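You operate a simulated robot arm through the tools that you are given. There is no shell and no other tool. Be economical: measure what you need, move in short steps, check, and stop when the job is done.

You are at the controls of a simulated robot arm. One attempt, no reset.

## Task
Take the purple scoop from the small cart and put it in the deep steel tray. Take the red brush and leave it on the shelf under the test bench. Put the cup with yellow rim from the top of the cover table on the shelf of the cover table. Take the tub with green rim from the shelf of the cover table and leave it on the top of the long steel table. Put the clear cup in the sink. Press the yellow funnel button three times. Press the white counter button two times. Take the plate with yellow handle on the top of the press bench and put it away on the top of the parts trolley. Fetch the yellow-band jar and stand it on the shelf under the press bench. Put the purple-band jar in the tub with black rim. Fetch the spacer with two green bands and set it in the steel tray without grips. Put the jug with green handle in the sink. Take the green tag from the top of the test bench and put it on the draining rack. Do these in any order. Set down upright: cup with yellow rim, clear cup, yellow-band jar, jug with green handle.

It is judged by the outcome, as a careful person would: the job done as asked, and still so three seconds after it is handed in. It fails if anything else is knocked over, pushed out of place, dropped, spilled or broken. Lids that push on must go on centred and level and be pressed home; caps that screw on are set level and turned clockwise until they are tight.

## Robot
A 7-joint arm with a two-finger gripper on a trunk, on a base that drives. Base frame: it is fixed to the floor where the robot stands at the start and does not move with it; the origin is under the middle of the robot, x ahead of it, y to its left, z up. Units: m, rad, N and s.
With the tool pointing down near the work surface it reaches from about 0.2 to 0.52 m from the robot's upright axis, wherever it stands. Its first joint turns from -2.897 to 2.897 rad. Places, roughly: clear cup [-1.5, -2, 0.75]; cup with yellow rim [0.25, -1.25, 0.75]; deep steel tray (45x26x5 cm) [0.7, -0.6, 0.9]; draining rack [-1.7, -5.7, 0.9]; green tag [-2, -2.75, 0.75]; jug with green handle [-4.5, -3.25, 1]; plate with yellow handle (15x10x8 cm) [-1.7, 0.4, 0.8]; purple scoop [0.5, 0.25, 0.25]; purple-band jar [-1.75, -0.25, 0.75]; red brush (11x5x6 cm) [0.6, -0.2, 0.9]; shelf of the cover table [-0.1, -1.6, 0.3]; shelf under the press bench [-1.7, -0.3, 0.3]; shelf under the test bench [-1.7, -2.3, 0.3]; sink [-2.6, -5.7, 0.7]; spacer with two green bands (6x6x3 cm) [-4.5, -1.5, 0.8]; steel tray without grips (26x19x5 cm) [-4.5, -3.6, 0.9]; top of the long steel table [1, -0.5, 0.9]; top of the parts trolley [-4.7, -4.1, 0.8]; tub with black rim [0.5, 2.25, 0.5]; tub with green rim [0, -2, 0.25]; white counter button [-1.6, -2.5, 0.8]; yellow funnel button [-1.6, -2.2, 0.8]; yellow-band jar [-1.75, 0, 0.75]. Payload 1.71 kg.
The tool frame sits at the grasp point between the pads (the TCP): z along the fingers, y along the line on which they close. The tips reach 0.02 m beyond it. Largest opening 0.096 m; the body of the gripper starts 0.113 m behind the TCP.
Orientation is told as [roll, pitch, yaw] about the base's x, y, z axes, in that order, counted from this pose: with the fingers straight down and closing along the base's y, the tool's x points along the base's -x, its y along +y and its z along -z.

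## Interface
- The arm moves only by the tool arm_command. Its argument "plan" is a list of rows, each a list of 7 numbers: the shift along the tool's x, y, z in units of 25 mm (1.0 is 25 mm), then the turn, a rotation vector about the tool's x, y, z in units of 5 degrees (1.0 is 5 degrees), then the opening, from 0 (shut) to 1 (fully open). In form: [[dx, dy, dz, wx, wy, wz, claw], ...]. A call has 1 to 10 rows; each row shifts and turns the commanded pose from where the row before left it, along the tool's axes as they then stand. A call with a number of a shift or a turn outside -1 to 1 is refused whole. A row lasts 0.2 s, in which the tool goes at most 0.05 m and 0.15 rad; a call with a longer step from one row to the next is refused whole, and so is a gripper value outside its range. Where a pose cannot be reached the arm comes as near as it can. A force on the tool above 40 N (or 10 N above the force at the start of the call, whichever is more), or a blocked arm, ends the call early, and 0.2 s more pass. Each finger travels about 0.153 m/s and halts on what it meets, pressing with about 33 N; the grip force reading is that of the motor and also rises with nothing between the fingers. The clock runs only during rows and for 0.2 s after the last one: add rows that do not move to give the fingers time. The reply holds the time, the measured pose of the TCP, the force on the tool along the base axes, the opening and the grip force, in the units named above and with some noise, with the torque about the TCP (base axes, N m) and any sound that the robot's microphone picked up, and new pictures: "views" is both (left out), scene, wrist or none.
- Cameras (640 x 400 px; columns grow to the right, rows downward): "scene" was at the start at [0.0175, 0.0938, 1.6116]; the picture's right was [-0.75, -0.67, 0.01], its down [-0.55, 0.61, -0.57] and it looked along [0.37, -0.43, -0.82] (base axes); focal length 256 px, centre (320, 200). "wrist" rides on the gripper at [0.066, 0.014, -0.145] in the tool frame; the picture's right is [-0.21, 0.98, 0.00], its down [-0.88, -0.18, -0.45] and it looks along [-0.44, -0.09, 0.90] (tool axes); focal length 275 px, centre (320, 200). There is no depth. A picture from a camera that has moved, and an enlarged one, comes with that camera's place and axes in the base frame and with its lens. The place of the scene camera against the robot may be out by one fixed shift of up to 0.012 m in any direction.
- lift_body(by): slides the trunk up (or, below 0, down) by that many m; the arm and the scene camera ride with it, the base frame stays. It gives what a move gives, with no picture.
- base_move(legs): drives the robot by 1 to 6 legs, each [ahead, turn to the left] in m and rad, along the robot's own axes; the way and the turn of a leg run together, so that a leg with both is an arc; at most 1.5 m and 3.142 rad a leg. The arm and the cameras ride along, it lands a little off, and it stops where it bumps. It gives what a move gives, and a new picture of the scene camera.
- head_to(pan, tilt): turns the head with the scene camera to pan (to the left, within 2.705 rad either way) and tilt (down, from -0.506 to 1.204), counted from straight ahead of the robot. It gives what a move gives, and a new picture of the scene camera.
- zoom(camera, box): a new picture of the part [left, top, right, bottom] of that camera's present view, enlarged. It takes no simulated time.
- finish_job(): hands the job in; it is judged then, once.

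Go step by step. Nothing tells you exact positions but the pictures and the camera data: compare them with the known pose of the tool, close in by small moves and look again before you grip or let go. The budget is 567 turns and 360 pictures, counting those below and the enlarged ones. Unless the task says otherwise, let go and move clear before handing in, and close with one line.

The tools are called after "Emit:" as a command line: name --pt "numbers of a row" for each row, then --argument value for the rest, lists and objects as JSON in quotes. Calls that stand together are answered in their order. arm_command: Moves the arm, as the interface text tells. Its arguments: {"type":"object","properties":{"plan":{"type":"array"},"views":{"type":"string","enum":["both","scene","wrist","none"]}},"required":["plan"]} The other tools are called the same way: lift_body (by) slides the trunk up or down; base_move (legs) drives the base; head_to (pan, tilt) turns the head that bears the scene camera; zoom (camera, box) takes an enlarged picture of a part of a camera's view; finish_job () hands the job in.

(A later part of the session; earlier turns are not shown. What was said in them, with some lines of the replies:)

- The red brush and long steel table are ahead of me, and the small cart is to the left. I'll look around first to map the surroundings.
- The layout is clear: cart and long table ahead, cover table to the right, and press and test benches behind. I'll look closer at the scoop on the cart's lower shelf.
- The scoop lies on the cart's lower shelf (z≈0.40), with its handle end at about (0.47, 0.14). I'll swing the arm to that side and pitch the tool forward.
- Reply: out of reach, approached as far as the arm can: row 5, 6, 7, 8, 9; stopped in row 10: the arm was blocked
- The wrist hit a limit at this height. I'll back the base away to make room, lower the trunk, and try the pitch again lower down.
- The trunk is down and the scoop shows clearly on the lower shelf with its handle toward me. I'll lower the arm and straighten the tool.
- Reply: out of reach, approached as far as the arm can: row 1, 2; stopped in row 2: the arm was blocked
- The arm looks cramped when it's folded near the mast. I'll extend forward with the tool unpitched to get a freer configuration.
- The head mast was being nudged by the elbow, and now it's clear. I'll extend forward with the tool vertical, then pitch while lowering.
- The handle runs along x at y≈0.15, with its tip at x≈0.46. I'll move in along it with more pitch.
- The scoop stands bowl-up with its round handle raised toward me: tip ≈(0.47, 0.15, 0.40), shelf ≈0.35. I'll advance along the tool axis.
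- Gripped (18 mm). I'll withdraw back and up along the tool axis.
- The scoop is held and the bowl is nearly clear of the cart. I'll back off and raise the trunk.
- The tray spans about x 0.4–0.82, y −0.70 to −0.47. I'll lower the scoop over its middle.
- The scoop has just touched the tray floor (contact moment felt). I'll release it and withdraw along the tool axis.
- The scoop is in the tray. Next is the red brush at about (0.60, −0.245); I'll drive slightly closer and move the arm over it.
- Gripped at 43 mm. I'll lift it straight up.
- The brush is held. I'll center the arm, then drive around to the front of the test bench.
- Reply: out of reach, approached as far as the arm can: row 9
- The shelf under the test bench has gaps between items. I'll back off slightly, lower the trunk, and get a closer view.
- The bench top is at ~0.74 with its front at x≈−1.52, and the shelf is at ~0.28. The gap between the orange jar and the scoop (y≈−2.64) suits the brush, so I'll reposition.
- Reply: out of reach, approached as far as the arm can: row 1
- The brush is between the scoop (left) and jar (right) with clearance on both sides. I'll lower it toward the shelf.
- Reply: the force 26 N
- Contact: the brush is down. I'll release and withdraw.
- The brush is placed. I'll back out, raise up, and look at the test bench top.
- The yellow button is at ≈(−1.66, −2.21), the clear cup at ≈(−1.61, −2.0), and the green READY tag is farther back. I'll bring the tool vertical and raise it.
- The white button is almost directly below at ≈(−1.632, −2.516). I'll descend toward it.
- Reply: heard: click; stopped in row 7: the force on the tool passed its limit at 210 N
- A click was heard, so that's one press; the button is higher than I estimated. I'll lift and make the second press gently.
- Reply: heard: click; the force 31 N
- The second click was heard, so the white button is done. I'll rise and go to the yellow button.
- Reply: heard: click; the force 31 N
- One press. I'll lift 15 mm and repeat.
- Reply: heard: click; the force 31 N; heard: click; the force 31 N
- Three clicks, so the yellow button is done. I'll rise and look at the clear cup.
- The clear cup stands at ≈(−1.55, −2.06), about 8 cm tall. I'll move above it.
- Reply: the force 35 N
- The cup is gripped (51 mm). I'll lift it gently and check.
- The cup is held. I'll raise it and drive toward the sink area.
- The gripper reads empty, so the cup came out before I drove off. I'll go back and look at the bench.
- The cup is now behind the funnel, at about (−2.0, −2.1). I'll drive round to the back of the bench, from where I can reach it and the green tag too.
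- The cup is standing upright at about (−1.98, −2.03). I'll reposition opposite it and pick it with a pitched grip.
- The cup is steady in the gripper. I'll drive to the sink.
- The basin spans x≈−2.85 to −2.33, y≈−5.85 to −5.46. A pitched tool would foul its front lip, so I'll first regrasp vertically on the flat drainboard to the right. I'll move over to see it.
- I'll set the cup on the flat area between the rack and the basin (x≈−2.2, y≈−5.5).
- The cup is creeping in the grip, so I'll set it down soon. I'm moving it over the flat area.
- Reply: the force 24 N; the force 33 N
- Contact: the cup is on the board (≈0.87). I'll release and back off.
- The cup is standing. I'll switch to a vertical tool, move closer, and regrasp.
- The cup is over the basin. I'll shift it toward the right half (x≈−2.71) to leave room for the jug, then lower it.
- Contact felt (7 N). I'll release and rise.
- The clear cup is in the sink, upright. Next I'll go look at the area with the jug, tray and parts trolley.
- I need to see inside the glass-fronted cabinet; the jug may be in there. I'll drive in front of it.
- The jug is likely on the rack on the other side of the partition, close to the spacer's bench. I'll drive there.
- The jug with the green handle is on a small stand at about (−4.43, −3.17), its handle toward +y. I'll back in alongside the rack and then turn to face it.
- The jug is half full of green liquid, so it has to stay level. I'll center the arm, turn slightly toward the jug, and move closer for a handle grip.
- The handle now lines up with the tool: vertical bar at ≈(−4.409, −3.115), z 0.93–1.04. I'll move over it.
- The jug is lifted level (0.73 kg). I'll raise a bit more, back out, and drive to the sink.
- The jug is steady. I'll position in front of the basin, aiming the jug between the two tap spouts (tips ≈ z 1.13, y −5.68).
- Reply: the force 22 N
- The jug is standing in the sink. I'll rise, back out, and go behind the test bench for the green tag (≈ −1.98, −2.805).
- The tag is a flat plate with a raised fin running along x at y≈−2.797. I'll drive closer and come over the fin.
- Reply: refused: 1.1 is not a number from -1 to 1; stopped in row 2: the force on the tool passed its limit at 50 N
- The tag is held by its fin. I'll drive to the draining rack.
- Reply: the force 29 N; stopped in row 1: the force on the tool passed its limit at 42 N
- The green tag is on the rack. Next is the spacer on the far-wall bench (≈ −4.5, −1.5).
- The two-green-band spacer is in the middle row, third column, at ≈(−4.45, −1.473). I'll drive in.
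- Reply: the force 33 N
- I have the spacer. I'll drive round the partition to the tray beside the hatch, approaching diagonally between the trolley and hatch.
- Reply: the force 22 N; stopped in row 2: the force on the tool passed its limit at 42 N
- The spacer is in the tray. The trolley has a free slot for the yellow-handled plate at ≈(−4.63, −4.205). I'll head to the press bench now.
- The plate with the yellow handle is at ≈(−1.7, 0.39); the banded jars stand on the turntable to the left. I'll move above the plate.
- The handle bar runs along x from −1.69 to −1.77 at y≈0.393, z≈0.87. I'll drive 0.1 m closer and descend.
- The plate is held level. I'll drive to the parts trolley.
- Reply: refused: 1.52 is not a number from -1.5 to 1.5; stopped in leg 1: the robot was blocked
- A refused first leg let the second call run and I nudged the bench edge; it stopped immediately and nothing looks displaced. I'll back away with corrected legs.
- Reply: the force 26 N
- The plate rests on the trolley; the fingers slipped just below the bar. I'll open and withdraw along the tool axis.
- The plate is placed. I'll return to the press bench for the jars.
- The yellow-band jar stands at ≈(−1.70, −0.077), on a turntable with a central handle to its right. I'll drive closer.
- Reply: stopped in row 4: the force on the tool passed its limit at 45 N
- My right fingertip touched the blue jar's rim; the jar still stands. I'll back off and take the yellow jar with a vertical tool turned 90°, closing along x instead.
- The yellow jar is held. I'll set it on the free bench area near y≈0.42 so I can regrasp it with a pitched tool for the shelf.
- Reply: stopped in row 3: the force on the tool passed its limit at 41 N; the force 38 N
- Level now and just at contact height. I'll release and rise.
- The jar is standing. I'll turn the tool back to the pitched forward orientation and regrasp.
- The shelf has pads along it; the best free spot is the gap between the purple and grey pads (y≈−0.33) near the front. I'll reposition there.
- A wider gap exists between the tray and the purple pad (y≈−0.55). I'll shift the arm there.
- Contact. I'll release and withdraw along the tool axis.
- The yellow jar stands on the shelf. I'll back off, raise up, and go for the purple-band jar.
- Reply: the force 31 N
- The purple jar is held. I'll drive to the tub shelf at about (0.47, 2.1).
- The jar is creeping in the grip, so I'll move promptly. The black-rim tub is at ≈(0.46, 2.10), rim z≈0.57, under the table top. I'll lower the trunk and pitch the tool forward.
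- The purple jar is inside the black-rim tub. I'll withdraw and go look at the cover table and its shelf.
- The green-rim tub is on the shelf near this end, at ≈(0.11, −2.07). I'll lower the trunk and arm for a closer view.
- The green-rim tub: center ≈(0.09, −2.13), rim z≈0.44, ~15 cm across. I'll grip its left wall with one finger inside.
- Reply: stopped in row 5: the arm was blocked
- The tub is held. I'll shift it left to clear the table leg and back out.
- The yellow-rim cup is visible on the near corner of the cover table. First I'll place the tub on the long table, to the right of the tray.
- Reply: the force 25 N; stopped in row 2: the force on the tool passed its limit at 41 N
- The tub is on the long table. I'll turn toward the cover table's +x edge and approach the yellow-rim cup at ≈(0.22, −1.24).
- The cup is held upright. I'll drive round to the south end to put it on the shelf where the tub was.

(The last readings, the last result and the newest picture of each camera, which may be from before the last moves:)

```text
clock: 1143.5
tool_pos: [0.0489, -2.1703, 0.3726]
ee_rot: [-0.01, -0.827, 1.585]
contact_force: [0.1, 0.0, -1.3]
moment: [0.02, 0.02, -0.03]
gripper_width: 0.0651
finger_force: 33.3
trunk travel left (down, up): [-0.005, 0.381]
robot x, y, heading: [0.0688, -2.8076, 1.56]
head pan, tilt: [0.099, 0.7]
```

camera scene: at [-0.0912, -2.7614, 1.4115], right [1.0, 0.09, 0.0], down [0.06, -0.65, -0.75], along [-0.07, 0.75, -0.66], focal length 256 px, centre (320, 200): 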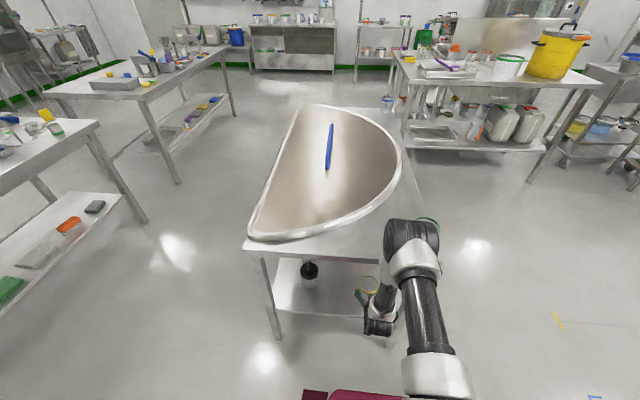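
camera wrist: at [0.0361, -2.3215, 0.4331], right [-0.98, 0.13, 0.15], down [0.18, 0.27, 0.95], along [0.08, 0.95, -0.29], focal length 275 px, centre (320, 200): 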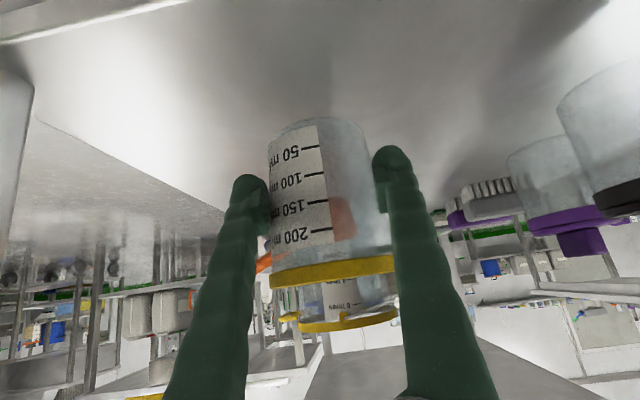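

Emit:
arm_command --pt "0.1 0 0.09 0 0 0 0.5" --pt "0.1 0 0.09 0 0 0 0.5" --pt "0 0 0 0 0 0 0.5" --views "wrist"

```text
clock: 1144.3
tool_pos: [0.0484, -2.1698, 0.3667]
ee_rot: [-0.007, -0.823, 1.587]
contact_force: [-0.3, 0.8, -0.1]
moment: [0.0, -0.01, 0.0]
gripper_width: 0.0651
finger_force: 33.1
trunk travel left (down, up): [-0.005, 0.381]
robot x, y, heading: [0.0654, -2.8014, 1.558]
head pan, tilt: [0.099, 0.7]
camera wrist: at [0.036, -2.3221, 0.4162], right [-0.98, 0.13, 0.15], down [0.18, 0.27, 0.95], along [0.08, 0.95, -0.29], focal length 275 px, centre (320, 200)
```

wrist: 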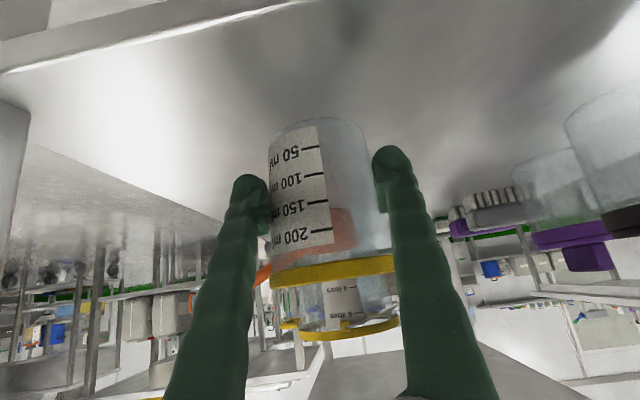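

Emit:
arm_command --pt "0.1 0 0.09 0 0 0 0.5" --pt "0.1 0 0.09 0 0 0 0.5" --pt "0 0 0 0 0 0 0.5" --views "none"

```text
clock: 1145.1
tool_pos: [0.0479, -2.1708, 0.3606]
ee_rot: [-0.008, -0.823, 1.587]
contact_force: [-1.1, -0.4, -0.2]
moment: [-0.04, 0.01, -0.01]
gripper_width: 0.0634
finger_force: 33.0
trunk travel left (down, up): [-0.005, 0.381]
robot x, y, heading: [0.0753, -2.8062, 1.562]
head pan, tilt: [0.099, 0.7]
```

Emit:
arm_command --pt "0.06 0 0.05 0 0 0 0.5" --pt "0 0 0 0 0 0 0.5" --views "wrist"

```text
clock: 1145.7
tool_pos: [0.0488, -2.1713, 0.3582]
ee_rot: [-0.01, -0.824, 1.588]
contact_force: [-0.5, 0.0, -0.3]
moment: [-0.02, 0.06, -0.02]
gripper_width: 0.0634
finger_force: 32.7
trunk travel left (down, up): [-0.005, 0.381]
robot x, y, heading: [0.0681, -2.8053, 1.559]
head pan, tilt: [0.099, 0.7]
camera wrist: at [0.0361, -2.3225, 0.4074], right [-0.98, 0.13, 0.15], down [0.18, 0.27, 0.95], along [0.08, 0.95, -0.29], focal length 275 px, centre (320, 200)
```

wrist: 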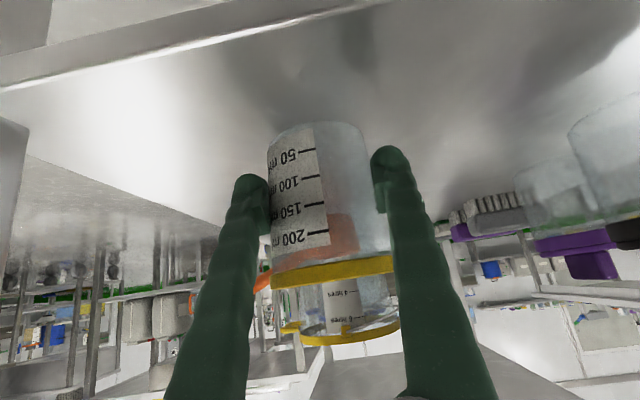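

Emit:
arm_command --pt "0.08 0 0.07 0 0 0 0.5" --pt "0 0 0 0 0 0 0.5" --views "none"

Emit:
arm_command --pt "0.08 0 0.07 0 0 0 0.5" --pt "0 0 0 0 0 0 0.5" --views "none"

```text
clock: 1146.3
tool_pos: [0.0483, -2.1701, 0.3553]
ee_rot: [-0.01, -0.824, 1.586]
contact_force: [-0.1, -0.1, -0.8]
moment: [-0.05, 0.02, -0.01]
gripper_width: 0.0632
finger_force: 32.6
trunk travel left (down, up): [-0.005, 0.381]
robot x, y, heading: [0.0674, -2.8067, 1.561]
head pan, tilt: [0.099, 0.7]
```

```text
clock: 1146.9
tool_pos: [0.0491, -2.1707, 0.3527]
ee_rot: [-0.009, -0.824, 1.588]
contact_force: [0.0, 1.0, -0.4]
moment: [0.02, 0.02, 0.01]
gripper_width: 0.0634
finger_force: 33.4
trunk travel left (down, up): [-0.005, 0.381]
robot x, y, heading: [0.0656, -2.8042, 1.562]
head pan, tilt: [0.099, 0.7]
```

Emit:
arm_command --pt "0.1 0 0.09 0 0 0 0.5" --pt "0.1 0 0.09 0 0 0 0.5" --pt "0 0 0 0 0 0 0.5" --views "wrist"

```text
clock: 1147.7
tool_pos: [0.0485, -2.1699, 0.3465]
ee_rot: [-0.008, -0.829, 1.588]
contact_force: [0.1, -4.6, 13.3]
moment: [0.26, 0.04, 0.02]
gripper_width: 0.0614
finger_force: 33.8
trunk travel left (down, up): [-0.005, 0.381]
robot x, y, heading: [0.0672, -2.8056, 1.564]
head pan, tilt: [0.099, 0.7]
camera wrist: at [0.0363, -2.3222, 0.3966], right [-0.98, 0.13, 0.15], down [0.18, 0.27, 0.95], along [0.08, 0.95, -0.29], focal length 275 px, centre (320, 200)
```

wrist: 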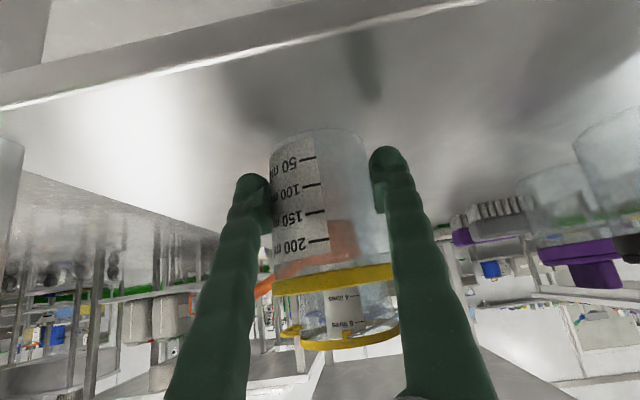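

Contact: the cup rests on the shelf. I'll release and withdraw.

Emit:
arm_command --pt "-0.03 0 -0.03 0 0 0 0.7" --pt "0 0 0 0 0 0 0.95" --pt "0 0 0 0 0 0 0.95" --pt "0 0 -1 0 0 0 0.95" --pt "0 0 -1 0 0 0 0.95" --pt "0 0 -1 0 0 0 0.95" --pt "0 0 -1 0 0 0 0.95" --pt "0 0 -1 0 0 0 0.95" --views "wrist"

```text
clock: 1149.5
tool_pos: [0.0483, -2.2622, 0.4327]
ee_rot: [-0.01, -0.827, 1.585]
contact_force: [0.6, -0.7, 0.2]
moment: [-0.01, 0.0, 0.0]
gripper_width: 0.0914
finger_force: 0.1
trunk travel left (down, up): [-0.005, 0.381]
robot x, y, heading: [0.0703, -2.8056, 1.558]
head pan, tilt: [0.099, 0.7]
camera wrist: at [0.0356, -2.4144, 0.4816], right [-0.98, 0.13, 0.15], down [0.18, 0.27, 0.95], along [0.08, 0.95, -0.29], focal length 275 px, centre (320, 200)
```

wrist: 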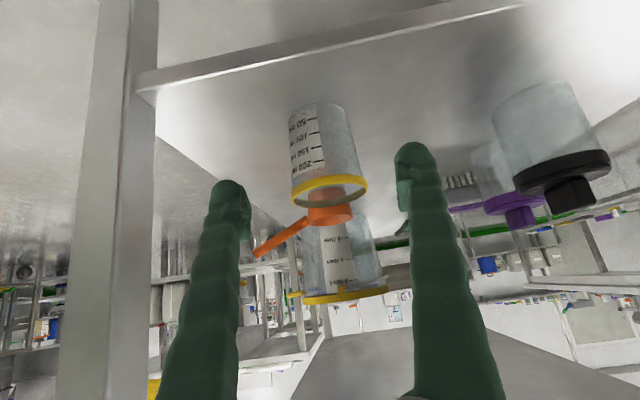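

The yellow-rim cup stands upright on the shelf. I'll back clear and then hand in.

Emit:
base_move --legs '[[-0.35, 0]]'

Emit:
arm_command --pt "0 0 0 0 0 0 0.9" --views "wrist"

```text
clock: 1151.9
tool_pos: [0.045, -2.6161, 0.4309]
ee_rot: [-0.009, -0.825, 1.584]
contact_force: [-0.5, 0.0, 0.0]
moment: [-0.01, -0.01, -0.02]
gripper_width: 0.0911
finger_force: 0.1
trunk travel left (down, up): [-0.005, 0.381]
robot x, y, heading: [0.0645, -3.1548, 1.564]
head pan, tilt: [0.099, 0.7]
camera scene: at [-0.0949, -3.1143, 1.4115], right [1.0, 0.09, 0.0], down [0.06, -0.65, -0.75], along [-0.07, 0.75, -0.66], focal length 256 px, centre (320, 200)
```

scene: 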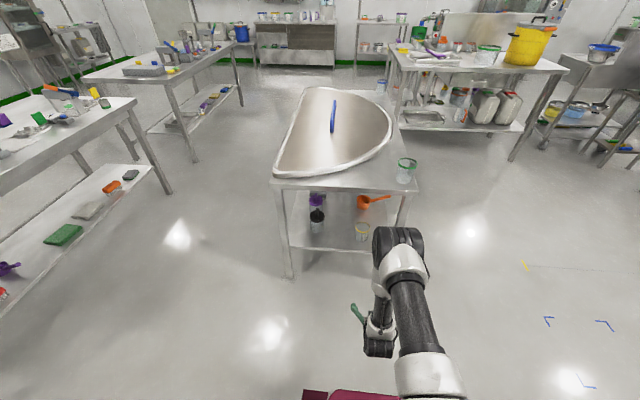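

```text
clock: 1152.3
tool_pos: [0.0447, -2.6218, 0.4398]
ee_rot: [-0.009, -0.841, 1.584]
contact_force: [-0.4, 0.6, 0.4]
moment: [0.02, 0.0, 0.0]
gripper_width: 0.0864
finger_force: 0.1
trunk travel left (down, up): [-0.005, 0.381]
robot x, y, heading: [0.0661, -3.1605, 1.558]
head pan, tilt: [0.099, 0.7]
camera wrist: at [0.0327, -2.7752, 0.4877], right [-0.98, 0.13, 0.15], down [0.18, 0.25, 0.95], along [0.09, 0.96, -0.27], focal length 275 px, centre (320, 200)
```

wrist: 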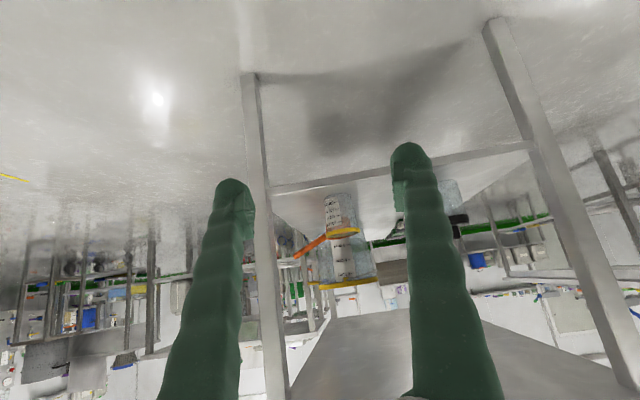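

The cup stands on the shelf, the tub is on the long table, the gripper is empty and everything is clear. All tasks are complete, so I'm handing in.

Emit:
finish_job

```text
The job is handed in.
```

All 13 tasks were carried out and the job is handed in, but the clear cup was dropped once on the way: it slipped from the gripper onto the test bench, landed upright, and is now standing in the sink.
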